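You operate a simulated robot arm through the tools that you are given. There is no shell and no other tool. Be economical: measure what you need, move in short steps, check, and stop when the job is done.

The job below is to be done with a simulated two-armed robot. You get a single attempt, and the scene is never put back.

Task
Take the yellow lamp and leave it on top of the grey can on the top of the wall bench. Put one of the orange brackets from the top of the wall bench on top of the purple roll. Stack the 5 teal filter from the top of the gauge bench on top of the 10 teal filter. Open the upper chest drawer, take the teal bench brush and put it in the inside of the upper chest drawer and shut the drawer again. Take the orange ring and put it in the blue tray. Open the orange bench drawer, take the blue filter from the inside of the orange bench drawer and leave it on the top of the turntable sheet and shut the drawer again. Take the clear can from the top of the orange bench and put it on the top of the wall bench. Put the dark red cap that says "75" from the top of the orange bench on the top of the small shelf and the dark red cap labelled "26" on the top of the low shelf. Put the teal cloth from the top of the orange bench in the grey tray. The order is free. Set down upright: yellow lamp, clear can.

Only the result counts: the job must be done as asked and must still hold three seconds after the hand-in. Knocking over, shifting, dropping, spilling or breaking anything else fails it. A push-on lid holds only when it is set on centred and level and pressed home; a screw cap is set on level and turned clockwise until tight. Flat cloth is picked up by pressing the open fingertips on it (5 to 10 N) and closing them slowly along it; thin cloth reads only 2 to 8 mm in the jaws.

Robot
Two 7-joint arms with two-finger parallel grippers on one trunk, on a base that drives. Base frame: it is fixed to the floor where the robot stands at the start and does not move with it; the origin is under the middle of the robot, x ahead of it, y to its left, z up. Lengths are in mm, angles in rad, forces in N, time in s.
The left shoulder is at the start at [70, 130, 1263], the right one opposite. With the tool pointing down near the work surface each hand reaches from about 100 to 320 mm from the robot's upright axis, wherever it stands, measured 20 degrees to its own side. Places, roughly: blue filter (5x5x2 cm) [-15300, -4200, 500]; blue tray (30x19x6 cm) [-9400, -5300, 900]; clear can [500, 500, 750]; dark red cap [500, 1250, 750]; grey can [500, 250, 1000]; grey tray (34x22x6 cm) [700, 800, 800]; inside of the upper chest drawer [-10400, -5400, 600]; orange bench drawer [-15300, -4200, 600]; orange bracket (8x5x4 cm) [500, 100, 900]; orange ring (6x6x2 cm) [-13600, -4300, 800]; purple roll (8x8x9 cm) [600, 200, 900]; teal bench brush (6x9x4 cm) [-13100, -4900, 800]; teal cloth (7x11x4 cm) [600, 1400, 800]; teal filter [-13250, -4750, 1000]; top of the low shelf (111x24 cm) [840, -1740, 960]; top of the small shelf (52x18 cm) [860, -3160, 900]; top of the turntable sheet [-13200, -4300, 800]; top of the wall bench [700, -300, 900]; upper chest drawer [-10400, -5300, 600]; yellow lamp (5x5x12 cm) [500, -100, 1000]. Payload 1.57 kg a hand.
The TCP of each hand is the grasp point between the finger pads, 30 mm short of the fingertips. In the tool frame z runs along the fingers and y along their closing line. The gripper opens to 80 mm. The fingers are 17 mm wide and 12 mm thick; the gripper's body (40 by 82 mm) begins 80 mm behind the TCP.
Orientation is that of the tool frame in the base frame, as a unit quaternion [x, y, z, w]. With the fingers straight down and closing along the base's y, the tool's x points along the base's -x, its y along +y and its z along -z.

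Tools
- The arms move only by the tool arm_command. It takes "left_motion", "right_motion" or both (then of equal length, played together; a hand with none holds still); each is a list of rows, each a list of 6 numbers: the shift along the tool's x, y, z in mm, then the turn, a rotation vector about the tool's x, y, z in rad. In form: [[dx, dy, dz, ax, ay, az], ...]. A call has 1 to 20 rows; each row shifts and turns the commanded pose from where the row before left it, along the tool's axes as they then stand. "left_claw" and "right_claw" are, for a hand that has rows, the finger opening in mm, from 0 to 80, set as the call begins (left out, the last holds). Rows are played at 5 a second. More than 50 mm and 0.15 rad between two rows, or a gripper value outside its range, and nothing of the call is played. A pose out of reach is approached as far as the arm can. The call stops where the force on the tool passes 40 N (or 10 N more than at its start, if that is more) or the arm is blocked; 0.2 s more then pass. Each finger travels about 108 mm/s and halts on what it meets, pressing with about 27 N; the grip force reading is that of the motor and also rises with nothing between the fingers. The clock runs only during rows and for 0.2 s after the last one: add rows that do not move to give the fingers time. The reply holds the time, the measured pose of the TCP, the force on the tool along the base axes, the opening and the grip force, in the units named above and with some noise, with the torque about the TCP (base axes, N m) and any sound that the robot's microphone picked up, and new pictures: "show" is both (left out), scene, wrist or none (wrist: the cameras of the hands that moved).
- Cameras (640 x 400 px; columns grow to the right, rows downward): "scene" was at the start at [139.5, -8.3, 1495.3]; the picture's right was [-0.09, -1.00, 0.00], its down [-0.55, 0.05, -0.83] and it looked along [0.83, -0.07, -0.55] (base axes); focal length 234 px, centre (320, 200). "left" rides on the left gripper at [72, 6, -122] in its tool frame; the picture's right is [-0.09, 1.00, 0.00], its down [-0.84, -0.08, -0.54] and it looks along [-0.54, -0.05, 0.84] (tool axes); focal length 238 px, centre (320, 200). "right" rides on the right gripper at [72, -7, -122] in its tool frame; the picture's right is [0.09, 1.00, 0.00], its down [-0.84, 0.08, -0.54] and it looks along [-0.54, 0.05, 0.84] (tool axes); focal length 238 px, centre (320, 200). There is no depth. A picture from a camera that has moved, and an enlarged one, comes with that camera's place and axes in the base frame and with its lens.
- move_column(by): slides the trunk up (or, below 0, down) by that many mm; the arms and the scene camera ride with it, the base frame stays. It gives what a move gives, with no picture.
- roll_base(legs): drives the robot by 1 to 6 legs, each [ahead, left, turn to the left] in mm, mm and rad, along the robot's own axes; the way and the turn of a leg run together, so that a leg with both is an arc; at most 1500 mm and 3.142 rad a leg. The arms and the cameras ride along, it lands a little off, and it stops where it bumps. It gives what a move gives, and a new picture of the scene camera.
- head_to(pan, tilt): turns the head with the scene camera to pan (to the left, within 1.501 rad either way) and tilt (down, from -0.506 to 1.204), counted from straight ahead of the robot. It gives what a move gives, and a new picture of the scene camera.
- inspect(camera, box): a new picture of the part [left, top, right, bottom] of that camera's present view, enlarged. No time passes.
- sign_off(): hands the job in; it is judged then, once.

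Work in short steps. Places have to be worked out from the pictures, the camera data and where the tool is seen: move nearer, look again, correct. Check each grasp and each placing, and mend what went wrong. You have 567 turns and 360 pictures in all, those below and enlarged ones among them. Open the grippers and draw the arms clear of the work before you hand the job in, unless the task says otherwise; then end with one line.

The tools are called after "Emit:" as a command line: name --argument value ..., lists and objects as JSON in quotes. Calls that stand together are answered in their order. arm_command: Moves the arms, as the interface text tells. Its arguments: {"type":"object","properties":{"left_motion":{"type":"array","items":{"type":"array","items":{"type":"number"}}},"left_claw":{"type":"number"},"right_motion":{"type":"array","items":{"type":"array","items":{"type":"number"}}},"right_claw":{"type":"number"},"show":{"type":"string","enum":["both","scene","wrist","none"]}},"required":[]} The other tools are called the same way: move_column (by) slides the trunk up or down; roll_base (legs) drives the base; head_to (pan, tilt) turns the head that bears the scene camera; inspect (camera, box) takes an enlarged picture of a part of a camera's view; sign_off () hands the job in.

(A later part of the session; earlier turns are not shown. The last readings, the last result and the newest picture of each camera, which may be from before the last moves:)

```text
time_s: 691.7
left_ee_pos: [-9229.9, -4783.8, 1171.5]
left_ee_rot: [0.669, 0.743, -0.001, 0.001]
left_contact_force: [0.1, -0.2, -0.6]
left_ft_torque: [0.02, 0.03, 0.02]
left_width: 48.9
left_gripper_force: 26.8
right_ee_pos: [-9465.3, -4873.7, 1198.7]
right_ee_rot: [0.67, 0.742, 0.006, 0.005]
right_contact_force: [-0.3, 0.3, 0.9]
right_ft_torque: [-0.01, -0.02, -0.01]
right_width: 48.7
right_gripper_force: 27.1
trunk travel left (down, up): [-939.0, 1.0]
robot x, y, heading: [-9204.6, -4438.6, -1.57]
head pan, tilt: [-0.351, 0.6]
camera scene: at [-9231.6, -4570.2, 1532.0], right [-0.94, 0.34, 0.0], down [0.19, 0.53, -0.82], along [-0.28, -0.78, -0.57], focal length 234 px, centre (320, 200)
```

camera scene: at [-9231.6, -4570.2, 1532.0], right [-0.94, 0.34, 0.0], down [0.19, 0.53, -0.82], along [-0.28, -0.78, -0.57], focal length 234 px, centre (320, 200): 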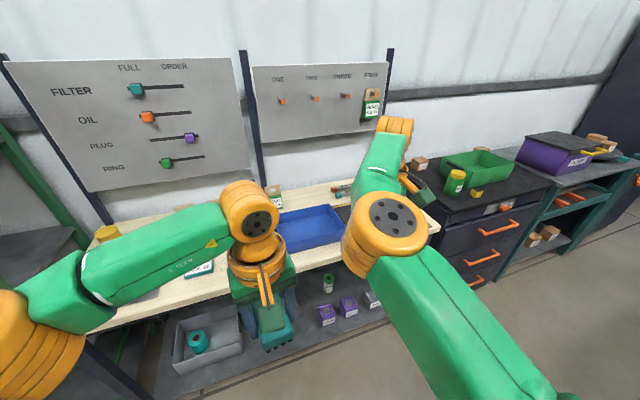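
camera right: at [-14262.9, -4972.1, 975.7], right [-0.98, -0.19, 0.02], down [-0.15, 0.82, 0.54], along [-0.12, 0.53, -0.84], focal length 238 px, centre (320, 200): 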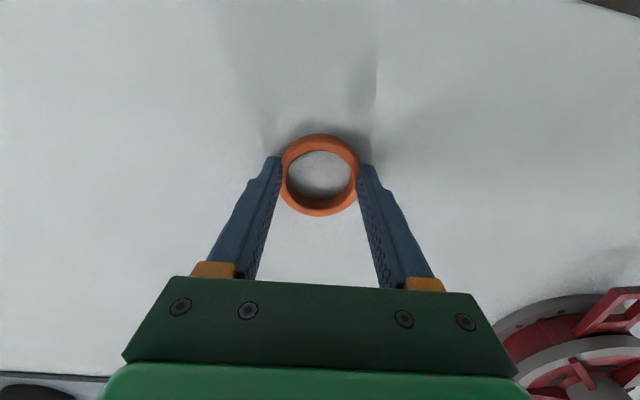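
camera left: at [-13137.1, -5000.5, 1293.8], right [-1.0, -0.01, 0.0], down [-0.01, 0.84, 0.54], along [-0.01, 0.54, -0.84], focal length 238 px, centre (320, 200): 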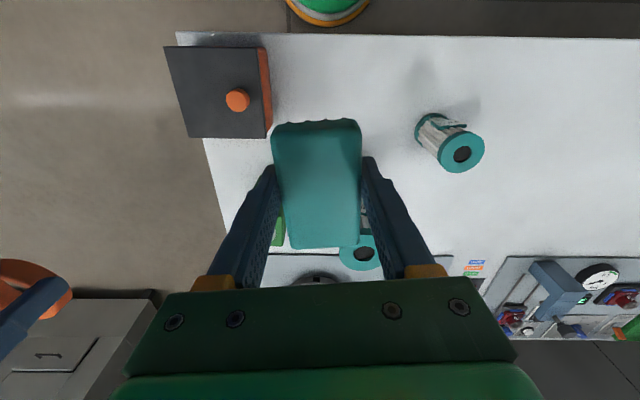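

Refined: bench edge y≈−5106, z≈835; tray centre ≈(−9455,−5323). I drive ahead 435 so the ring is above the tray.

Emit:
roll_base --legs '[[300, 8, 0], [130, 0, 0]]'

Emit:
inspect --camera "right" --box '[0, 0, 640, 400]'

```text
time_s: 694.6
left_ee_pos: [-9223.3, -5202.8, 1172.3]
left_ee_rot: [0.67, 0.742, -0.002, 0.001]
left_contact_force: [0.3, -0.2, -1.0]
left_ft_torque: [0.01, 0.01, 0.02]
left_width: 49.3
left_gripper_force: 27.1
right_ee_pos: [-9459.8, -5291.1, 1199.7]
right_ee_rot: [0.671, 0.742, 0.004, 0.007]
right_contact_force: [-0.2, -0.7, -0.3]
right_ft_torque: [-0.04, -0.02, -0.03]
right_width: 49.0
right_gripper_force: 27.0
trunk travel left (down, up): [-939.0, 1.0]
robot x, y, heading: [-9196.0, -4858.7, -1.573]
head pan, tilt: [-0.351, 0.6]
camera scene: at [-9224.7, -4988.0, 1532.6], right [-0.94, 0.35, 0.0], down [0.2, 0.53, -0.83], along [-0.29, -0.78, -0.56], focal length 234 px, centre (320, 200)
```

scene: 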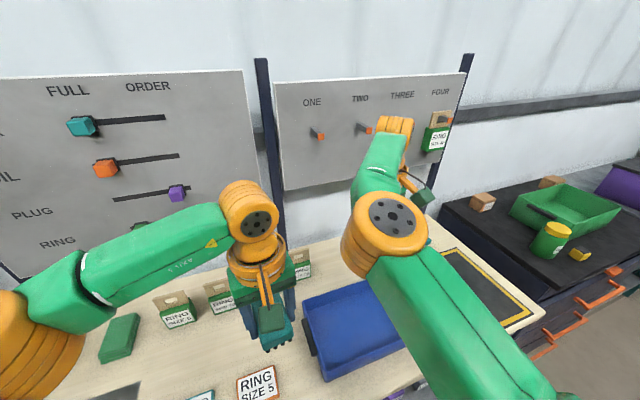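

```text
1.00 times, centred on (320, 200) of right (not enlarged: the box is as wide or as high as the picture)
camera zoom: at [-9473.0, -5220.3, 1322.4], right [0.98, 0.19, 0.02], down [0.15, -0.82, 0.55], along [0.12, -0.53, -0.84], focal length 238 px, centre (320, 200)
```

zoom: 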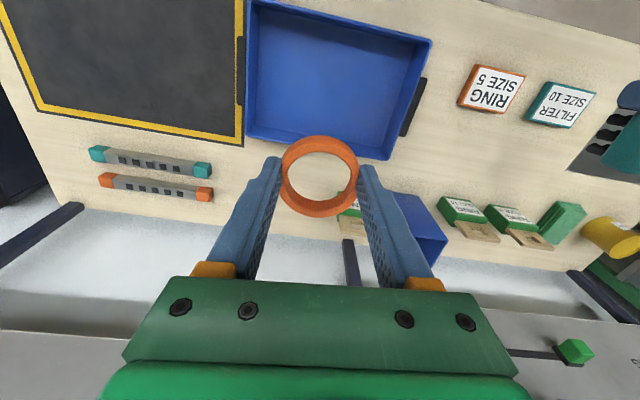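

The landing point lies inside the tray. I lower the right hand by its arm (the left hand holds the brush over the bench).

Emit:
arm_command --right_motion '[[0, 0, 38, 0, 0, 0], [0, 0, 38, 0, 0, 0], [0, 0, 38, 0, 0, 0], [0, 0, 38, 0, 0, 0], [0, 0, 38, 0, 0, 0], [0, 0, 38, 0, 0, 0], [0, 0, 38, 0, 0, 0], [0, 0, 30, 0, 0, 0], [0, 0, 0, 0, 0, 0]]' --show "wrist"

```text
time_s: 696.6
left_ee_pos: [-9223.1, -5208.0, 1170.7]
left_ee_rot: [0.67, 0.742, 0.0, 0.001]
left_contact_force: [0.2, 0.3, -1.0]
left_ft_torque: [0.01, -0.01, -0.02]
left_width: 49.3
left_gripper_force: 27.6
right_ee_pos: [-9452.9, -5296.5, 902.8]
right_ee_rot: [0.671, 0.741, 0.005, 0.005]
right_contact_force: [-1.1, -0.9, -0.2]
right_ft_torque: [0.02, 0.01, -0.05]
right_width: 49.1
right_gripper_force: 27.0
trunk travel left (down, up): [-939.0, 1.0]
robot x, y, heading: [-9198.5, -4860.6, -1.575]
head pan, tilt: [-0.351, 0.6]
camera right: at [-9467.5, -5225.2, 1025.2], right [0.98, 0.19, 0.02], down [0.15, -0.83, 0.54], along [0.12, -0.53, -0.84], focal length 238 px, centre (320, 200)
```

right: 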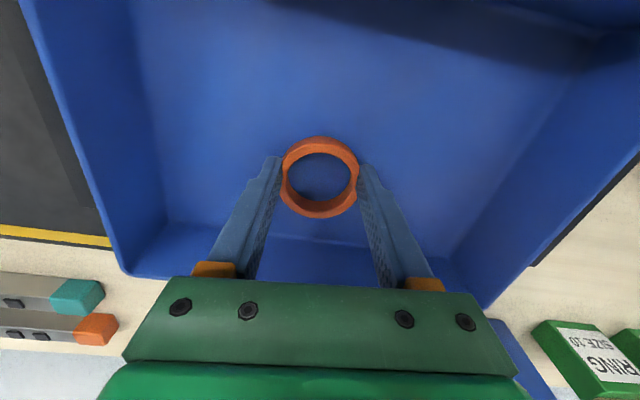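

The ring is inside the tray. I lower with the trunk until it touches.

Emit:
move_column --by -20

Emit:
move_column --by -8

Emit:
move_column --by -6

```text
time_s: 697.0
left_ee_pos: [-9221.7, -5204.3, 1161.1]
left_ee_rot: [0.67, 0.742, -0.003, 0.0]
left_contact_force: [0.1, -0.2, -1.1]
left_ft_torque: [0.04, -0.02, 0.03]
left_width: 49.0
left_gripper_force: 26.5
right_ee_pos: [-9452.2, -5297.0, 896.7]
right_ee_rot: [0.672, 0.741, 0.0, 0.006]
right_contact_force: [4.2, 5.6, 17.4]
right_ft_torque: [0.36, 0.52, -0.26]
right_width: 48.8
right_gripper_force: 26.9
trunk travel left (down, up): [-928.0, 12.0]
robot x, y, heading: [-9194.2, -4860.3, -1.577]
head pan, tilt: [-0.351, 0.6]
stopped: the force on the tool passed its limit at 48 N (the readings are from after the stop); the commanded pose is now the measured one
```

```text
time_s: 697.5
left_ee_pos: [-9219.0, -5199.9, 1155.7]
left_ee_rot: [0.671, 0.741, -0.005, 0.001]
left_contact_force: [-0.3, -1.2, -0.6]
left_ft_torque: [0.03, 0.04, 0.0]
left_width: 49.0
left_gripper_force: 27.0
right_ee_pos: [-9452.5, -5296.6, 896.3]
right_ee_rot: [0.672, 0.74, -0.006, 0.009]
right_contact_force: [5.0, 7.0, 21.3]
right_ft_torque: [0.45, 0.31, -0.23]
right_width: 49.1
right_gripper_force: 27.7
trunk travel left (down, up): [-923.0, 17.0]
robot x, y, heading: [-9192.4, -4860.2, -1.573]
head pan, tilt: [-0.351, 0.6]
stopped: the force on the tool passed its limit at 47 N (the readings are from after the stop); the commanded pose is now the measured one
```

```text
time_s: 697.9
left_ee_pos: [-9219.8, -5199.1, 1154.4]
left_ee_rot: [0.671, 0.741, -0.004, 0.001]
left_contact_force: [0.2, 0.1, -0.7]
left_ft_torque: [0.02, -0.03, 0.0]
left_width: 49.0
left_gripper_force: 26.5
right_ee_pos: [-9453.4, -5297.4, 896.4]
right_ee_rot: [0.672, 0.74, -0.008, 0.01]
right_contact_force: [3.6, 6.7, 26.1]
right_ft_torque: [0.56, -0.03, -0.15]
right_width: 48.7
right_gripper_force: 26.6
trunk travel left (down, up): [-921.0, 19.0]
robot x, y, heading: [-9195.4, -4858.8, -1.575]
head pan, tilt: [-0.351, 0.6]
stopped: the force on the tool passed its limit at 45 N (the readings are from after the stop); the commanded pose is now the measured one
```

Contact came at once (tray floor z≈866). I raise 8 mm to relieve, open, and lift the hand.

Emit:
move_column --by 9

Emit:
arm_command --right_motion '[[0, 0, 0, 0, 0, 0], [0, 0, 0, 0, 0, 0], [0, 0, -10, 0, 0, 0], [0, 0, -35, 0, 0, 0], [0, 0, -38, 0, 0, 0], [0, 0, -38, 0, 0, 0], [0, 0, -38, 0, 0, 0], [0, 0, -38, 0, 0, 0], [0, 0, -38, 0, 0, 0], [0, 0, 0, 0, 0, 0]]' --right_claw 70 --show "wrist"

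```text
time_s: 698.4
left_ee_pos: [-9223.6, -5207.8, 1160.6]
left_ee_rot: [0.671, 0.741, -0.001, 0.001]
left_contact_force: [0.5, 0.5, -1.1]
left_ft_torque: [-0.02, 0.03, -0.01]
left_width: 49.1
left_gripper_force: 26.9
right_ee_pos: [-9456.5, -5302.6, 899.8]
right_ee_rot: [0.672, 0.74, -0.004, 0.01]
right_contact_force: [-0.1, 1.0, 1.5]
right_ft_torque: [0.04, 0.01, -0.01]
right_width: 48.7
right_gripper_force: 26.8
trunk travel left (down, up): [-930.0, 10.0]
robot x, y, heading: [-9195.5, -4864.0, -1.573]
head pan, tilt: [-0.351, 0.6]
```

```text
time_s: 700.6
left_ee_pos: [-9225.1, -5207.0, 1161.3]
left_ee_rot: [0.671, 0.742, -0.001, 0.001]
left_contact_force: [0.4, 0.9, 0.1]
left_ft_torque: [-0.01, 0.01, 0.02]
left_width: 49.1
left_gripper_force: 28.1
right_ee_pos: [-9459.3, -5298.7, 1136.6]
right_ee_rot: [0.672, 0.741, -0.004, 0.009]
right_contact_force: [-0.2, 0.2, 0.8]
right_ft_torque: [0.01, 0.04, -0.02]
right_width: 70.1
right_gripper_force: 0.0
trunk travel left (down, up): [-930.0, 10.0]
robot x, y, heading: [-9192.5, -4859.7, -1.572]
head pan, tilt: [-0.351, 0.6]
camera right: at [-9471.4, -5225.1, 1256.5], right [0.98, 0.19, 0.0], down [0.15, -0.82, 0.56], along [0.11, -0.55, -0.83], focal length 238 px, centre (320, 200)
```

right: 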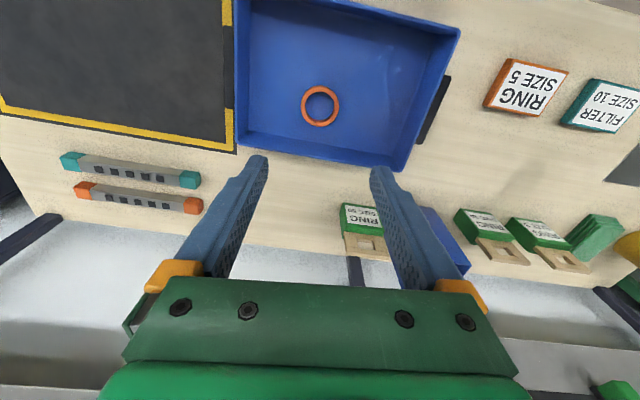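

The ring is in the blue tray. Since the left hand is my good drawer hand, I'll set the brush down temporarily on the empty dark mat near (−9760,−5230). I drive there.

Emit:
arm_command --right_motion '[[0, 0, -35, 0, 0, 0], [0, 0, -30, 0, 0, 0], [0, 0, 0, 0, 0, 0]]' --show "none"

Emit:
roll_base --legs '[[0, -540, 0]]'

Emit:
inspect --camera "left" --box '[0, 0, 640, 400]'

```text
time_s: 701.4
left_ee_pos: [-9224.0, -5207.3, 1161.4]
left_ee_rot: [0.671, 0.742, 0.0, 0.001]
left_contact_force: [0.6, -0.2, -1.3]
left_ft_torque: [0.02, -0.01, 0.01]
left_width: 49.2
left_gripper_force: 27.2
right_ee_pos: [-9457.9, -5296.7, 1200.4]
right_ee_rot: [0.673, 0.74, -0.005, 0.008]
right_contact_force: [0.5, -0.6, -0.2]
right_ft_torque: [-0.01, -0.01, -0.01]
right_width: 70.1
right_gripper_force: 0.0
trunk travel left (down, up): [-930.0, 10.0]
robot x, y, heading: [-9192.6, -4856.7, -1.573]
head pan, tilt: [-0.351, 0.6]
```

```text
time_s: 704.5
left_ee_pos: [-9751.2, -5209.0, 1161.1]
left_ee_rot: [0.667, 0.745, -0.002, 0.0]
left_contact_force: [0.4, 0.1, -1.2]
left_ft_torque: [0.05, 0.0, 0.02]
left_width: 49.0
left_gripper_force: 26.7
right_ee_pos: [-9985.6, -5299.5, 1202.5]
right_ee_rot: [0.668, 0.744, -0.005, 0.008]
right_contact_force: [0.2, -0.5, 0.4]
right_ft_torque: [-0.02, 0.02, 0.01]
right_width: 69.7
right_gripper_force: 0.1
trunk travel left (down, up): [-930.0, 10.0]
robot x, y, heading: [-9727.1, -4861.8, -1.559]
head pan, tilt: [-0.351, 0.6]
camera scene: at [-9754.7, -4995.2, 1522.5], right [-0.94, 0.34, 0.0], down [0.19, 0.53, -0.83], along [-0.28, -0.78, -0.56], focal length 234 px, centre (320, 200)
```

scene: 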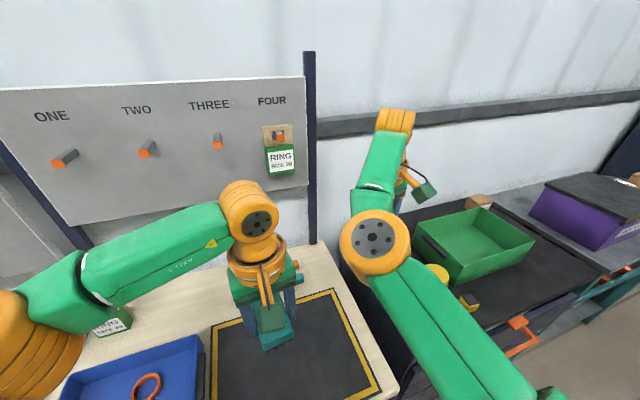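

```text
1.00 times, centred on (320, 200) of left (not enlarged: the box is as wide or as high as the picture)
camera zoom: at [-9752.2, -5135.4, 1284.1], right [1.0, 0.02, 0.0], down [0.02, -0.84, 0.54], along [0.01, -0.54, -0.84], focal length 238 px, centre (320, 200)
```

zoom: 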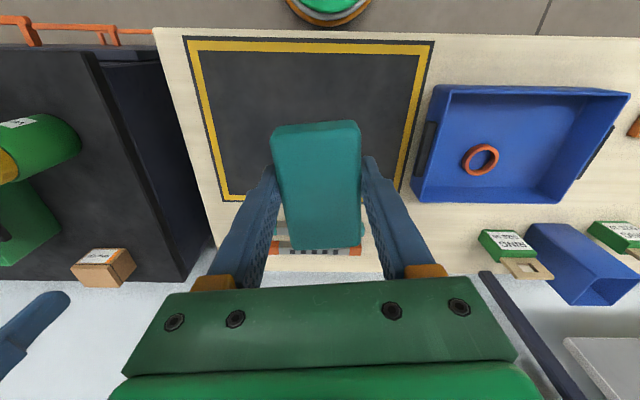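

The mat right below is free. I lower the left arm 200 mm, then the trunk step by step.

Emit:
arm_command --left_motion '[[0, 0, 40, 0, 0, 0], [0, 0, 40, 0, 0, 0], [0, 0, 40, 0, 0, 0], [0, 0, 40, 0, 0, 0], [0, 0, 35, 0, 0, 0], [0, 0, 0, 0, 0, 0]]' --show "none"

Emit:
move_column --by -50

Emit:
move_column --by -10

```text
time_s: 705.9
left_ee_pos: [-9754.5, -5207.9, 966.9]
left_ee_rot: [0.667, 0.745, -0.001, 0.001]
left_contact_force: [-0.5, -0.6, 0.3]
left_ft_torque: [-0.01, 0.04, -0.01]
left_width: 49.2
left_gripper_force: 26.7
right_ee_pos: [-9986.4, -5301.7, 1202.1]
right_ee_rot: [0.668, 0.744, -0.005, 0.009]
right_contact_force: [0.0, 0.9, 0.6]
right_ft_torque: [-0.02, -0.02, 0.04]
right_width: 70.0
right_gripper_force: 0.1
trunk travel left (down, up): [-930.0, 10.0]
robot x, y, heading: [-9727.2, -4857.8, -1.561]
head pan, tilt: [-0.351, 0.6]
```

```text
time_s: 706.8
left_ee_pos: [-9754.6, -5208.2, 917.4]
left_ee_rot: [0.667, 0.745, -0.001, 0.001]
left_contact_force: [0.4, 0.3, -0.3]
left_ft_torque: [0.03, 0.0, 0.0]
left_width: 49.4
left_gripper_force: 27.0
right_ee_pos: [-9986.7, -5300.7, 1151.3]
right_ee_rot: [0.668, 0.744, -0.005, 0.009]
right_contact_force: [0.4, -0.1, -0.3]
right_ft_torque: [0.03, 0.02, -0.01]
right_width: 69.8
right_gripper_force: 0.1
trunk travel left (down, up): [-880.0, 60.0]
robot x, y, heading: [-9731.1, -4857.7, -1.565]
head pan, tilt: [-0.351, 0.6]
```

```text
time_s: 707.4
left_ee_pos: [-9755.0, -5207.5, 907.6]
left_ee_rot: [0.667, 0.745, 0.0, 0.001]
left_contact_force: [-0.9, -0.7, -1.6]
left_ft_torque: [0.0, 0.03, 0.02]
left_width: 49.5
left_gripper_force: 27.1
right_ee_pos: [-9987.6, -5301.8, 1140.0]
right_ee_rot: [0.668, 0.744, -0.005, 0.008]
right_contact_force: [0.0, -0.4, -1.1]
right_ft_torque: [0.01, 0.0, 0.02]
right_width: 70.0
right_gripper_force: 0.1
trunk travel left (down, up): [-870.0, 70.0]
robot x, y, heading: [-9727.3, -4861.8, -1.561]
head pan, tilt: [-0.351, 0.6]
```

Emit:
move_column --by -6

Emit:
inspect --camera "left" --box '[160, 60, 480, 300]'

```text
time_s: 708.0
left_ee_pos: [-9754.4, -5209.0, 900.5]
left_ee_rot: [0.667, 0.745, -0.002, 0.0]
left_contact_force: [0.8, -0.2, -1.2]
left_ft_torque: [0.03, -0.03, 0.02]
left_width: 49.1
left_gripper_force: 27.2
right_ee_pos: [-9986.8, -5302.3, 1134.7]
right_ee_rot: [0.669, 0.744, -0.004, 0.009]
right_contact_force: [-0.7, -0.6, 0.0]
right_ft_torque: [0.01, -0.01, -0.02]
right_width: 70.0
right_gripper_force: 0.0
trunk travel left (down, up): [-864.0, 76.0]
robot x, y, heading: [-9728.8, -4858.0, -1.565]
head pan, tilt: [-0.351, 0.6]
```

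```text
1.67 times, centred on (320, 180) of left
camera zoom: at [-9755.3, -5135.3, 1024.0], right [1.0, 0.02, 0.0], down [0.02, -0.84, 0.54], along [0.01, -0.54, -0.84], focal length 397 px, centre (320, 233)
```

zoom: 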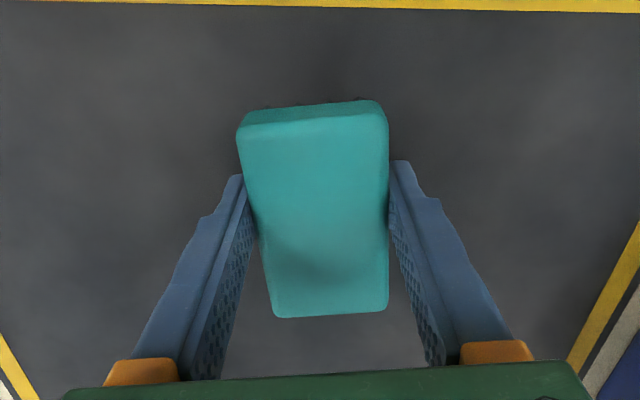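

Emit:
move_column --by -5

Emit:
move_column --by -4

```text
time_s: 708.5
left_ee_pos: [-9754.4, -5207.8, 896.5]
left_ee_rot: [0.667, 0.745, -0.002, 0.001]
left_contact_force: [1.0, -1.2, 8.8]
left_ft_torque: [-0.17, -0.14, 0.05]
left_width: 48.9
left_gripper_force: 27.0
right_ee_pos: [-9986.4, -5299.4, 1130.6]
right_ee_rot: [0.669, 0.744, -0.005, 0.009]
right_contact_force: [0.4, 0.1, -0.4]
right_ft_torque: [-0.02, 0.0, 0.01]
right_width: 69.9
right_gripper_force: 0.1
trunk travel left (down, up): [-859.0, 81.0]
robot x, y, heading: [-9728.8, -4863.6, -1.564]
head pan, tilt: [-0.351, 0.6]
```

```text
time_s: 709.0
left_ee_pos: [-9753.8, -5206.6, 894.3]
left_ee_rot: [0.667, 0.745, -0.003, 0.001]
left_contact_force: [0.0, -5.7, 29.7]
left_ft_torque: [-0.1, 0.2, 0.0]
left_width: 49.2
left_gripper_force: 27.2
right_ee_pos: [-9986.3, -5298.0, 1126.6]
right_ee_rot: [0.668, 0.744, -0.006, 0.009]
right_contact_force: [0.2, 0.1, -0.8]
right_ft_torque: [-0.02, 0.0, 0.01]
right_width: 70.0
right_gripper_force: 0.0
trunk travel left (down, up): [-855.0, 85.0]
robot x, y, heading: [-9729.9, -4860.8, -1.564]
head pan, tilt: [-0.351, 0.6]
```

Brush on the mat. I ease, open, and lift away.

Emit:
move_column --by 4

Emit:
arm_command --left_motion '[[0, 0, 0, 0, 0, 0], [0, 0, 0, 0, 0, 0], [0, 0, 0, 0, 0, 0]]' --left_claw 70 --show "none"

Emit:
move_column --by 80

Emit:
arm_command --left_motion '[[0, 0, -30, 0, 0, 0], [0, 0, -38, 0, 0, 0], [0, 0, -38, 0, 0, 0], [0, 0, -38, 0, 0, 0], [0, 0, -38, 0, 0, 0], [0, 0, -38, 0, 0, 0], [0, 0, 0, 0, 0, 0]]' --show "wrist"

```text
time_s: 709.6
left_ee_pos: [-9754.8, -5208.2, 895.3]
left_ee_rot: [0.667, 0.745, 0.0, 0.0]
left_contact_force: [0.0, -0.2, -1.0]
left_ft_torque: [-0.03, -0.04, 0.03]
left_width: 49.3
left_gripper_force: 26.9
right_ee_pos: [-9986.9, -5301.2, 1129.2]
right_ee_rot: [0.668, 0.744, -0.005, 0.009]
right_contact_force: [0.2, -0.6, -0.3]
right_ft_torque: [-0.01, 0.02, 0.0]
right_width: 69.9
right_gripper_force: 0.1
trunk travel left (down, up): [-859.0, 81.0]
robot x, y, heading: [-9729.0, -4855.5, -1.567]
head pan, tilt: [-0.351, 0.6]
```

```text
time_s: 710.4
left_ee_pos: [-9754.8, -5208.2, 897.1]
left_ee_rot: [0.667, 0.745, -0.001, 0.001]
left_contact_force: [-0.9, -0.7, 0.2]
left_ft_torque: [-0.01, -0.01, 0.02]
left_width: 69.7
left_gripper_force: 0.1
right_ee_pos: [-9987.8, -5300.7, 1130.4]
right_ee_rot: [0.669, 0.743, -0.005, 0.01]
right_contact_force: [0.2, -0.4, -0.3]
right_ft_torque: [0.01, 0.03, -0.04]
right_width: 69.9
right_gripper_force: 0.1
trunk travel left (down, up): [-859.0, 81.0]
robot x, y, heading: [-9729.9, -4863.3, -1.57]
head pan, tilt: [-0.351, 0.6]
```

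```text
time_s: 711.5
left_ee_pos: [-9755.0, -5208.1, 978.0]
left_ee_rot: [0.667, 0.745, 0.0, 0.0]
left_contact_force: [0.3, 0.6, -0.2]
left_ft_torque: [-0.01, -0.02, -0.02]
left_width: 70.2
left_gripper_force: 0.1
right_ee_pos: [-9987.4, -5299.7, 1209.3]
right_ee_rot: [0.669, 0.743, -0.004, 0.008]
right_contact_force: [0.5, -0.2, -0.4]
right_ft_torque: [-0.01, -0.02, 0.02]
right_width: 69.8
right_gripper_force: 0.0
trunk travel left (down, up): [-939.0, 1.0]
robot x, y, heading: [-9723.9, -4859.0, -1.563]
head pan, tilt: [-0.351, 0.6]
```

```text
time_s: 713.1
left_ee_pos: [-9753.4, -5204.5, 1195.2]
left_ee_rot: [0.668, 0.745, 0.0, 0.0]
left_contact_force: [-0.2, 0.1, -0.1]
left_ft_torque: [0.0, 0.01, 0.02]
left_width: 70.0
left_gripper_force: 0.1
right_ee_pos: [-9987.1, -5300.8, 1211.4]
right_ee_rot: [0.669, 0.743, -0.004, 0.009]
right_contact_force: [0.2, -0.7, 0.5]
right_ft_torque: [0.04, 0.01, 0.02]
right_width: 70.0
right_gripper_force: 0.0
trunk travel left (down, up): [-939.0, 1.0]
robot x, y, heading: [-9730.8, -4863.4, -1.562]
head pan, tilt: [-0.351, 0.6]
camera left: at [-9753.8, -5132.0, 1318.3], right [1.0, 0.02, 0.0], down [0.01, -0.84, 0.54], along [0.01, -0.54, -0.84], focal length 238 px, centre (320, 200)
```

left: 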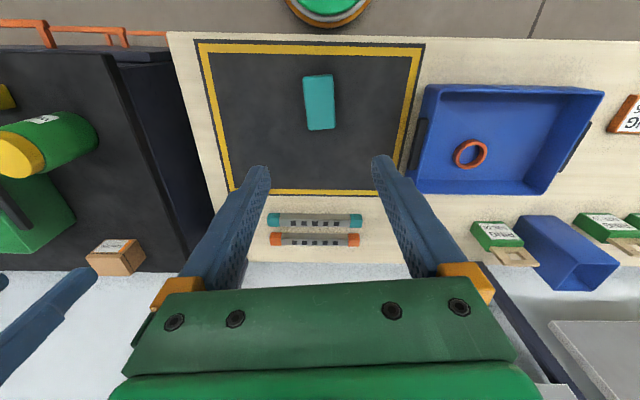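

Brush parked at (−9754,−5208). I back off and drive in front of the chest to measure its upper drawer handle.

Emit:
roll_base --legs '[[-330, 0, -0.008], [0, -640, 0]]'

Emit:
head_to --pan 0.0 --tilt 0.65

```text
time_s: 718.5
left_ee_pos: [-10387.0, -4870.1, 1194.8]
left_ee_rot: [0.671, 0.741, -0.001, -0.001]
left_contact_force: [-0.1, -0.1, 0.1]
left_ft_torque: [-0.01, 0.06, 0.01]
left_width: 70.1
left_gripper_force: 0.0
right_ee_pos: [-10623.2, -4961.0, 1209.9]
right_ee_rot: [0.672, 0.74, -0.006, 0.008]
right_contact_force: [0.0, 0.3, -0.2]
right_ft_torque: [-0.02, 0.04, -0.01]
right_width: 69.8
right_gripper_force: 0.0
trunk travel left (down, up): [-939.0, 1.0]
robot x, y, heading: [-10359.0, -4523.1, -1.579]
head pan, tilt: [-0.351, 0.6]
camera scene: at [-10388.4, -4659.1, 1531.5], right [-0.94, 0.35, 0.0], down [0.2, 0.53, -0.83], along [-0.29, -0.77, -0.56], focal length 234 px, centre (320, 200)
```

scene: 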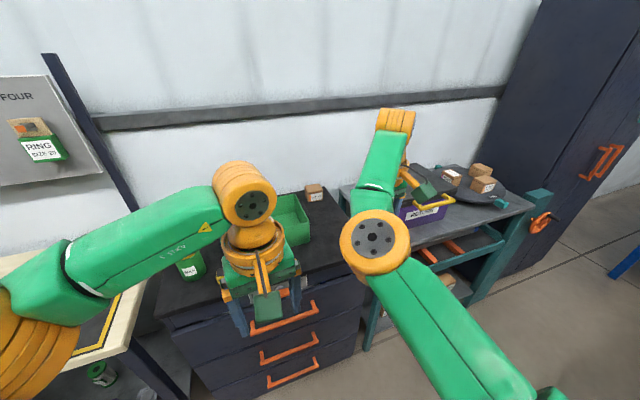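

```text
time_s: 719.3
left_ee_pos: [-10388.3, -4869.7, 1195.8]
left_ee_rot: [0.672, 0.741, 0.0, 0.001]
left_contact_force: [-0.2, -0.6, -0.2]
left_ft_torque: [0.0, 0.0, 0.0]
left_width: 70.1
left_gripper_force: 0.0
right_ee_pos: [-10624.1, -4960.9, 1209.8]
right_ee_rot: [0.674, 0.739, -0.005, 0.01]
right_contact_force: [-0.2, -0.2, -0.5]
right_ft_torque: [-0.02, 0.01, 0.01]
right_width: 70.0
right_gripper_force: 0.1
trunk travel left (down, up): [-939.0, 1.0]
robot x, y, heading: [-10362.0, -4522.3, -1.576]
head pan, tilt: [0.0, 0.649]
camera scene: at [-10360.4, -4663.1, 1527.2], right [-1.0, 0.01, 0.0], down [0.0, 0.6, -0.8], along [-0.01, -0.8, -0.6], focal length 234 px, centre (320, 200)
```

scene: 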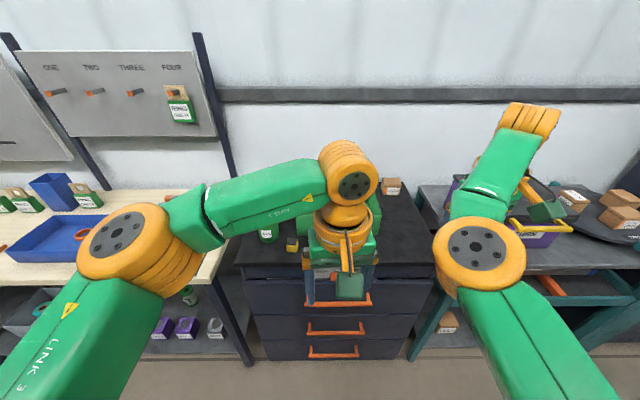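

I retract the right hand, then lower the trunk 350 mm to get a second view of the handles.

Emit:
arm_command --right_motion '[[28, -26, 0, 0, 0, 0], [28, -26, 0, 0, 0, 0], [28, -26, 0, 0, 0, 0], [28, -26, 0, 0, 0, 0], [28, -26, 0, 0, 0, 0], [28, -26, 0, 0, 0, 0], [28, -26, 0, 0, 0, 0], [0, 0, 0, 0, 0, 0]]' --show "none"

Emit:
move_column --by -350

Emit:
head_to --pan 0.0 --tilt 0.5

```text
time_s: 721.1
left_ee_pos: [-10387.7, -4868.4, 1194.5]
left_ee_rot: [0.672, 0.741, -0.001, 0.001]
left_contact_force: [-0.3, 0.5, -0.7]
left_ft_torque: [-0.01, -0.02, 0.03]
left_width: 70.1
left_gripper_force: 0.1
right_ee_pos: [-10823.3, -4783.6, 1205.3]
right_ee_rot: [0.673, 0.74, -0.004, 0.009]
right_contact_force: [0.7, 0.1, -0.2]
right_ft_torque: [0.02, -0.01, 0.02]
right_width: 70.2
right_gripper_force: 0.1
trunk travel left (down, up): [-939.0, 1.0]
robot x, y, heading: [-10361.2, -4524.3, -1.574]
head pan, tilt: [0.0, 0.649]
```

```text
time_s: 724.5
left_ee_pos: [-10389.4, -4869.9, 845.1]
left_ee_rot: [0.671, 0.741, -0.001, 0.001]
left_contact_force: [0.0, 0.1, 0.4]
left_ft_torque: [0.02, -0.01, 0.01]
left_width: 70.1
left_gripper_force: 0.1
right_ee_pos: [-10823.1, -4784.2, 855.1]
right_ee_rot: [0.674, 0.739, -0.004, 0.009]
right_contact_force: [0.1, 0.4, 0.2]
right_ft_torque: [-0.02, 0.04, 0.01]
right_width: 69.8
right_gripper_force: 0.0
trunk travel left (down, up): [-589.0, 351.0]
robot x, y, heading: [-10358.5, -4525.1, -1.578]
head pan, tilt: [0.0, 0.649]
```

```text
time_s: 725.2
left_ee_pos: [-10390.1, -4868.4, 845.4]
left_ee_rot: [0.671, 0.741, 0.0, 0.001]
left_contact_force: [-0.2, 0.1, -0.8]
left_ft_torque: [-0.01, 0.02, 0.01]
left_width: 69.9
left_gripper_force: 0.1
right_ee_pos: [-10823.5, -4783.9, 854.4]
right_ee_rot: [0.674, 0.739, -0.006, 0.009]
right_contact_force: [0.4, -0.5, 0.1]
right_ft_torque: [0.0, 0.0, 0.01]
right_width: 69.9
right_gripper_force: 0.0
trunk travel left (down, up): [-589.0, 351.0]
robot x, y, heading: [-10360.0, -4522.7, -1.576]
head pan, tilt: [0.0, 0.499]
camera scene: at [-10360.3, -4667.2, 1190.5], right [-1.0, 0.01, 0.0], down [0.0, 0.48, -0.88], along [-0.01, -0.88, -0.48], focal length 234 px, centre (320, 200)
```

scene: 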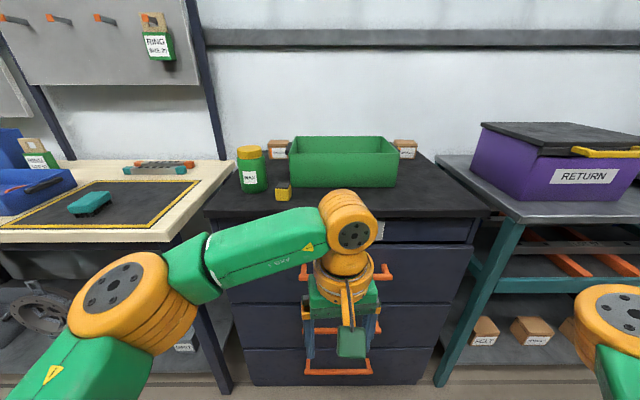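

Upper handle ≈(−10444,−5172,661). I bring the left hand to the same starting shape as before and pitch it horizontal.

Emit:
arm_command --left_motion '[[19, 26, -21, 0, 0, 0.026], [19, 26, -21, 0, 0, 0.026], [19, 26, -21, 0, 0, 0.026], [19, 26, -21, 0, 0, 0.026], [0, 0, 33, 0, 0, 0], [0, 0, 33, 0, 0, 0], [0, 0, 33, 0, 0, 0], [0, 0, 33, 0, 0, 0], [0, 0, 0, 0, 0, 0]]' --left_claw 50 --show "none"

Emit:
arm_command --left_motion '[[-28.5, 0, 0, 0, -0.143, 0], [-27.6, 0, 4, 0, -0.143, 0], [-25.7, 0, 7.6, 0, -0.143, 0], [-22.8, 0, 10.4, 0, -0.143, 0], [-19.2, 0, 12.4, 0, -0.143, 0], [-15.2, 0, 13.2, 0, -0.143, 0], [-11.1, 0, 12.9, 0, -0.143, 0], [-7.3, 0, 11.4, 0, -0.143, 0], [-4.1, 0, 9, 0, -0.143, 0], [-1.7, 0, 5.7, 0, -0.143, 0], [-0.3, 0, 2.3, 0, -0.143, 0], [0, 0, 0, 0, 0, 0]]' --show "wrist"

```text
time_s: 727.2
left_ee_pos: [-10288.5, -4785.3, 796.2]
left_ee_rot: [0.709, 0.705, -0.001, 0.0]
left_contact_force: [-0.3, -0.7, -0.3]
left_ft_torque: [-0.02, 0.0, 0.0]
left_width: 50.1
left_gripper_force: 0.1
right_ee_pos: [-10823.3, -4784.1, 854.2]
right_ee_rot: [0.674, 0.739, -0.004, 0.009]
right_contact_force: [0.3, 0.6, 0.2]
right_ft_torque: [-0.01, -0.01, 0.01]
right_width: 70.2
right_gripper_force: 0.2
trunk travel left (down, up): [-589.0, 351.0]
robot x, y, heading: [-10360.3, -4525.2, -1.572]
head pan, tilt: [0.0, 0.499]
```

```text
time_s: 729.8
left_ee_pos: [-10317.8, -4979.0, 816.0]
left_ee_rot: [-0.5, -0.499, 0.502, -0.5]
left_contact_force: [0.4, -0.8, 0.8]
left_ft_torque: [0.02, 0.01, -0.01]
left_width: 50.1
left_gripper_force: 0.0
left hand out of reach, approached as far as the arm can: row 10, 11
right_ee_pos: [-10823.6, -4784.6, 854.8]
right_ee_rot: [0.674, 0.739, -0.005, 0.008]
right_contact_force: [-0.1, -0.5, 0.2]
right_ft_torque: [0.01, -0.04, 0.02]
right_width: 70.0
right_gripper_force: 0.1
trunk travel left (down, up): [-589.0, 351.0]
robot x, y, heading: [-10358.0, -4526.2, -1.578]
head pan, tilt: [0.0, 0.499]
camera left: at [-10309.0, -4856.5, 745.0], right [1.0, 0.0, 0.09], down [-0.07, 0.54, 0.84], along [-0.05, -0.84, 0.54], focal length 238 px, centre (320, 200)
```

left: 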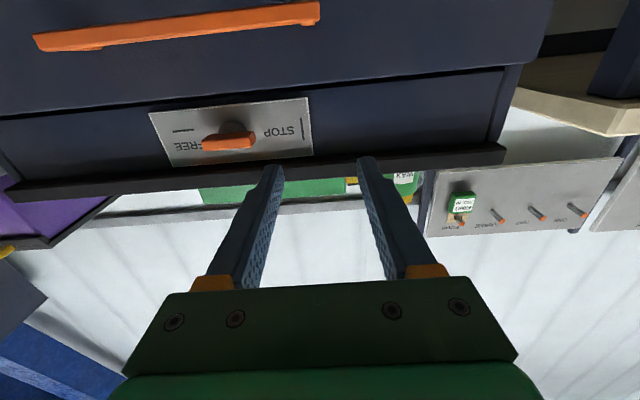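

The chest's switch is at FREE. Handle refined: (−10436,−5116,719). I roll the hand 90°, shift the base right 118 and lower 97.

Emit:
arm_command --left_motion '[[0, 0, 0, 0, 0, 0.143], [0, 0, 0, 0, 0, 0.143], [0, 0, 0, 0, 0, 0.143], [0, 0, 0, 0, 0, 0.143], [0, 0, 0, 0, 0, 0.143], [0, 0, 0, 0, 0, 0.143], [0, 0, 0, 0, 0, 0.143], [0, 0, 0, 0, 0, 0.143], [0, 0, 0, 0, 0, 0.143], [0, 0, 0, 0, 0, 0.143], [0, 0, 0, 0, 0, 0.14], [0, 0, 0, 0, 0, 0]]' --show "none"

Emit:
roll_base --legs '[[0, -118, 0.004]]'

Emit:
move_column --by -95

Emit:
inspect --camera "left" --box '[0, 0, 640, 400]'

```text
time_s: 732.4
left_ee_pos: [-10317.1, -4979.2, 816.0]
left_ee_rot: [0.706, -0.002, -0.002, 0.708]
left_contact_force: [-0.6, -0.6, -0.1]
left_ft_torque: [-0.03, 0.03, 0.02]
left_width: 49.9
left_gripper_force: 0.2
right_ee_pos: [-10823.0, -4784.4, 856.0]
right_ee_rot: [0.674, 0.739, -0.005, 0.008]
right_contact_force: [0.3, -0.7, -0.5]
right_ft_torque: [-0.02, -0.03, 0.0]
right_width: 69.9
right_gripper_force: 0.1
trunk travel left (down, up): [-589.0, 351.0]
robot x, y, heading: [-10359.2, -4527.5, -1.572]
head pan, tilt: [0.0, 0.499]
```

```text
time_s: 733.6
left_ee_pos: [-10433.8, -4977.7, 816.3]
left_ee_rot: [0.706, 0.0, 0.0, 0.709]
left_contact_force: [-0.1, 0.3, -0.5]
left_ft_torque: [0.01, 0.03, 0.03]
left_width: 50.1
left_gripper_force: 0.0
right_ee_pos: [-10939.7, -4787.8, 854.4]
right_ee_rot: [0.672, 0.741, -0.004, 0.01]
right_contact_force: [0.3, 0.1, -0.1]
right_ft_torque: [0.01, 0.02, 0.0]
right_width: 70.0
right_gripper_force: 0.1
trunk travel left (down, up): [-589.0, 351.0]
robot x, y, heading: [-10479.9, -4528.0, -1.568]
head pan, tilt: [0.0, 0.499]
camera scene: at [-10477.9, -4666.7, 1190.6], right [-1.0, 0.0, 0.0], down [0.0, 0.48, -0.88], along [0.0, -0.88, -0.48], focal length 234 px, centre (320, 200)
```

scene: 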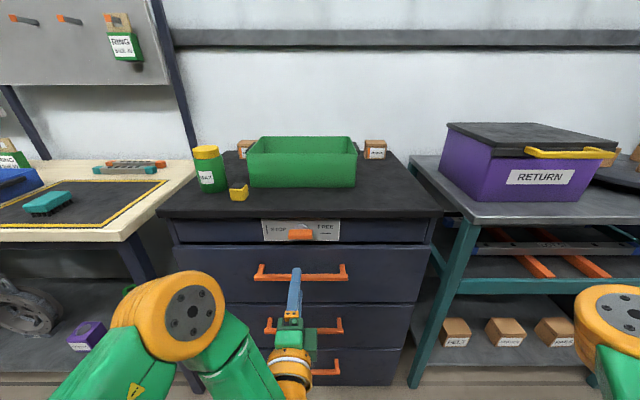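

```text
time_s: 734.9
left_ee_pos: [-10434.0, -4977.0, 720.7]
left_ee_rot: [0.706, 0.001, -0.001, 0.708]
left_contact_force: [-0.2, 0.1, 0.6]
left_ft_torque: [0.02, -0.01, 0.0]
left_width: 49.8
left_gripper_force: 0.0
right_ee_pos: [-10941.2, -4787.1, 759.2]
right_ee_rot: [0.672, 0.741, -0.005, 0.008]
right_contact_force: [0.2, 0.7, -0.1]
right_ft_torque: [-0.04, -0.02, 0.01]
right_width: 70.2
right_gripper_force: 0.0
trunk travel left (down, up): [-494.0, 446.0]
robot x, y, heading: [-10479.0, -4526.3, -1.57]
head pan, tilt: [0.0, 0.499]
```

```text
1.00 times, centred on (320, 200) of left (not enlarged: the box is as wide or as high as the picture)
camera zoom: at [-10361.6, -4854.8, 728.3], right [-0.09, 0.0, 1.0], down [-0.84, 0.54, -0.08], along [-0.54, -0.84, -0.05], focal length 238 px, centre (320, 200)
```

zoom: 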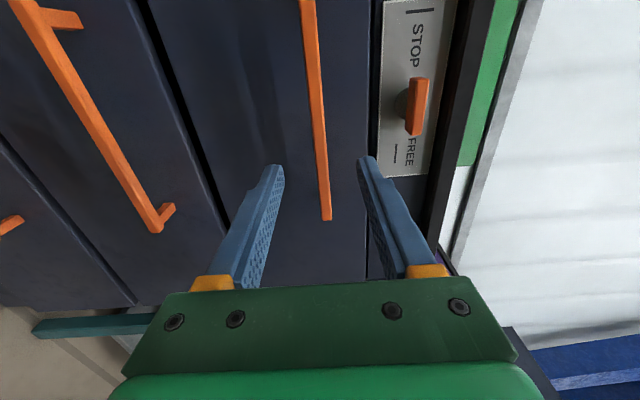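

The bar is vertically centred between the fingers and the lock lever is at FREE. I drive ahead 95 mm and look.

Emit:
roll_base --legs '[[95, 0, 0]]'

Emit:
inspect --camera "left" --box '[0, 0, 640, 400]'

```text
time_s: 736.0
left_ee_pos: [-10434.0, -5069.6, 721.2]
left_ee_rot: [0.707, 0.0, -0.001, 0.707]
left_contact_force: [-0.2, 0.0, -0.4]
left_ft_torque: [-0.01, -0.02, 0.04]
left_width: 49.8
left_gripper_force: 0.1
right_ee_pos: [-10941.8, -4879.2, 759.9]
right_ee_rot: [0.672, 0.74, -0.005, 0.008]
right_contact_force: [-0.1, 0.2, 0.4]
right_ft_torque: [0.02, 0.03, -0.01]
right_width: 70.0
right_gripper_force: 0.0
trunk travel left (down, up): [-494.0, 446.0]
robot x, y, heading: [-10479.0, -4618.8, -1.576]
head pan, tilt: [0.0, 0.499]
camera scene: at [-10478.8, -4759.2, 1095.5], right [-1.0, 0.0, 0.0], down [0.0, 0.48, -0.88], along [0.0, -0.88, -0.48], focal length 234 px, centre (320, 200)
```

scene: 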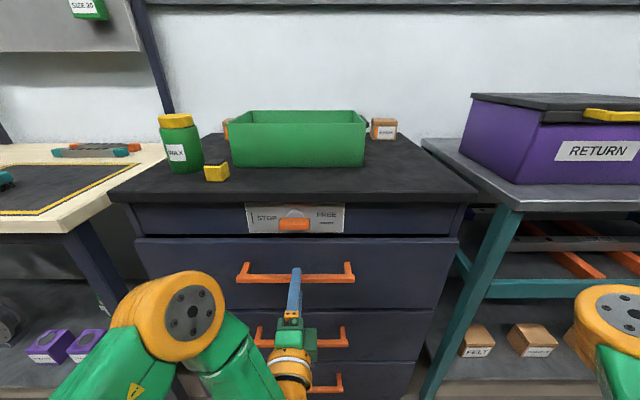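

```text
1.00 times, centred on (320, 200) of left (not enlarged: the box is as wide or as high as the picture)
camera zoom: at [-10362.2, -4947.4, 728.2], right [-0.09, 0.0, 1.0], down [-0.84, 0.54, -0.08], along [-0.54, -0.84, -0.05], focal length 238 px, centre (320, 200)
```

zoom: 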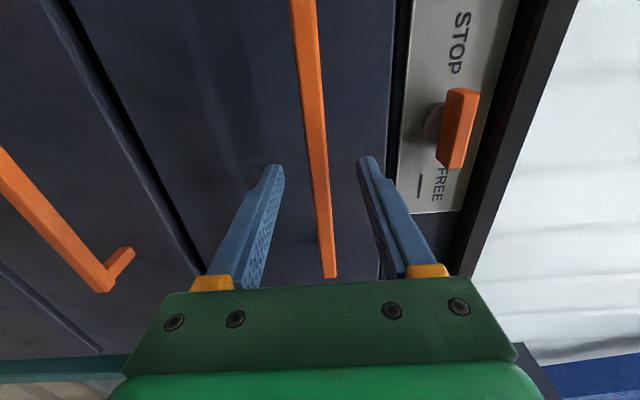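

Bar at y≈−5102; I approach 22 mm more and close.

Emit:
roll_base --legs '[[22, 0, 0]]'

Emit:
arm_command --left_motion '[[0, 0, 0, 0, 0, 0], [0, 0, 0, 0, 0, 0], [0, 0, 0, 0, 0, 0]]' --left_claw 0 --show "wrist"

```text
time_s: 736.8
left_ee_pos: [-10434.6, -5091.6, 721.1]
left_ee_rot: [0.706, 0.0, -0.001, 0.708]
left_contact_force: [0.5, -0.3, 0.1]
left_ft_torque: [-0.01, 0.01, 0.01]
left_width: 50.0
left_gripper_force: 0.1
right_ee_pos: [-10940.2, -4898.6, 759.8]
right_ee_rot: [0.671, 0.741, -0.005, 0.009]
right_contact_force: [0.4, 0.0, 0.4]
right_ft_torque: [0.0, -0.03, -0.01]
right_width: 69.9
right_gripper_force: 0.0
trunk travel left (down, up): [-494.0, 446.0]
robot x, y, heading: [-10480.1, -4641.5, -1.575]
head pan, tilt: [0.0, 0.499]
camera scene: at [-10478.7, -4780.8, 1095.6], right [-1.0, 0.0, 0.0], down [0.0, 0.48, -0.88], along [0.0, -0.88, -0.48], focal length 234 px, centre (320, 200)
```

scene: 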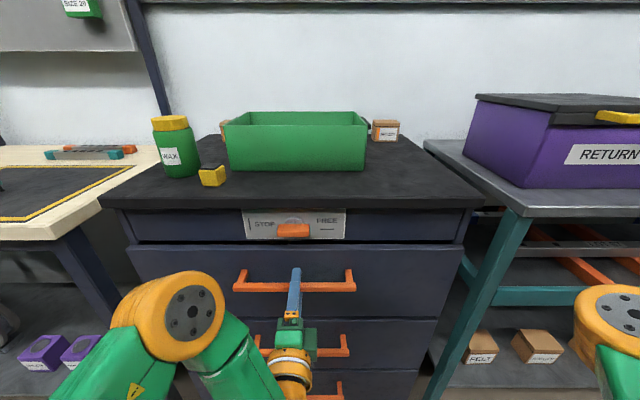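

```text
time_s: 737.6
left_ee_pos: [-10434.6, -5093.8, 719.5]
left_ee_rot: [0.707, 0.0, -0.002, 0.707]
left_contact_force: [-0.4, 3.8, -9.2]
left_ft_torque: [0.11, -0.09, 0.16]
left_width: 13.7
left_gripper_force: 29.9
right_ee_pos: [-10940.6, -4899.8, 759.2]
right_ee_rot: [0.671, 0.741, -0.004, 0.008]
right_contact_force: [-0.9, 0.1, 0.0]
right_ft_torque: [0.02, 0.0, -0.02]
right_width: 70.0
right_gripper_force: 0.0
trunk travel left (down, up): [-494.0, 446.0]
robot x, y, heading: [-10480.9, -4636.7, -1.573]
head pan, tilt: [0.0, 0.499]
camera left: at [-10362.2, -4969.5, 727.6], right [-0.09, 0.0, 1.0], down [-0.84, 0.54, -0.08], along [-0.54, -0.84, -0.05], focal length 238 px, centre (320, 200)
```

left: 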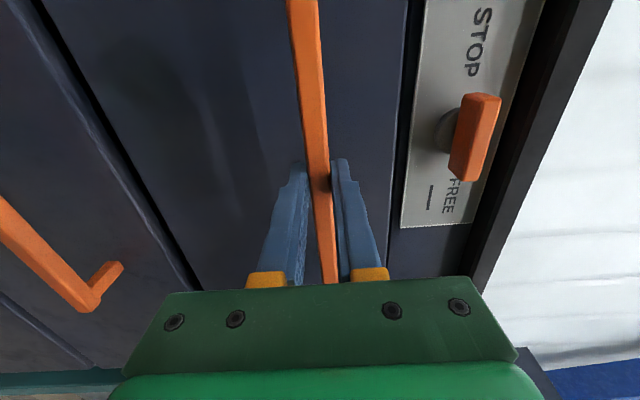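

Bar gripped (13.7 mm). I pull the drawer open by driving back.

Emit:
roll_base --legs '[[-130, 0, 0]]'

Emit:
roll_base --legs '[[-120, 0, 0]]'

```text
time_s: 738.9
left_ee_pos: [-10434.0, -4960.7, 720.9]
left_ee_rot: [0.707, -0.001, -0.002, 0.707]
left_contact_force: [-0.5, -3.0, -9.9]
left_ft_torque: [0.11, -0.12, -0.4]
left_width: 14.2
left_gripper_force: 30.1
right_ee_pos: [-10941.5, -4769.6, 759.0]
right_ee_rot: [0.672, 0.741, -0.003, 0.008]
right_contact_force: [0.9, 0.6, -0.8]
right_ft_torque: [-0.01, 0.03, 0.0]
right_width: 69.8
right_gripper_force: 0.1
trunk travel left (down, up): [-494.0, 446.0]
robot x, y, heading: [-10480.7, -4508.8, -1.571]
head pan, tilt: [0.0, 0.499]
camera scene: at [-10478.6, -4651.0, 1095.3], right [-1.0, 0.0, 0.0], down [0.0, 0.48, -0.88], along [0.0, -0.88, -0.48], focal length 234 px, centre (320, 200)
```

scene: 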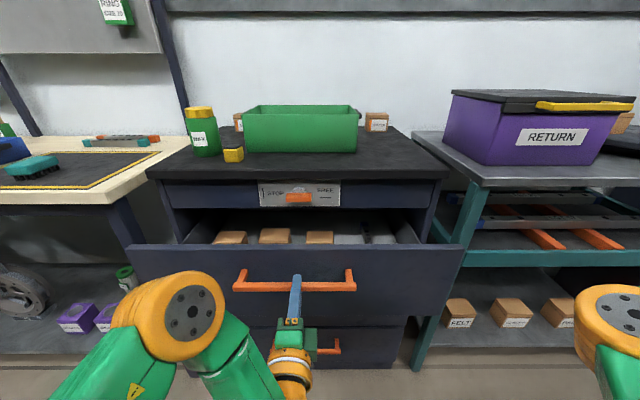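

```text
time_s: 740.2
left_ee_pos: [-10435.6, -4843.6, 719.5]
left_ee_rot: [0.707, 0.0, -0.001, 0.707]
left_contact_force: [-2.1, -2.2, -8.5]
left_ft_torque: [0.1, -0.08, -0.47]
left_width: 13.8
left_gripper_force: 30.1
right_ee_pos: [-10940.7, -4651.8, 759.2]
right_ee_rot: [0.671, 0.741, -0.005, 0.008]
right_contact_force: [0.2, 0.3, 0.7]
right_ft_torque: [-0.02, -0.01, 0.0]
right_width: 70.3
right_gripper_force: 0.1
trunk travel left (down, up): [-494.0, 446.0]
robot x, y, heading: [-10476.3, -4389.9, -1.574]
head pan, tilt: [0.0, 0.499]
camera scene: at [-10478.8, -4533.4, 1095.3], right [-1.0, 0.0, 0.0], down [0.0, 0.48, -0.88], along [0.0, -0.88, -0.48], focal length 234 px, centre (320, 200)
```

scene: 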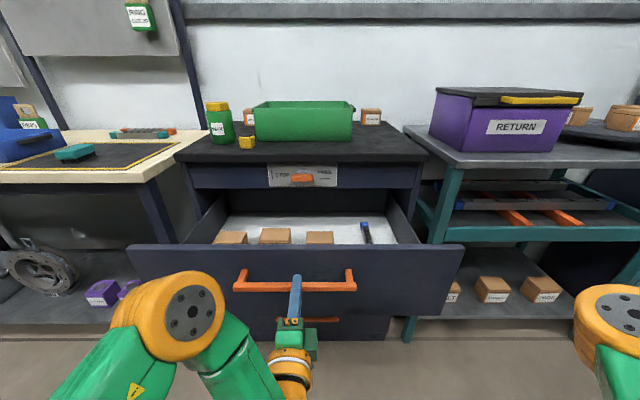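

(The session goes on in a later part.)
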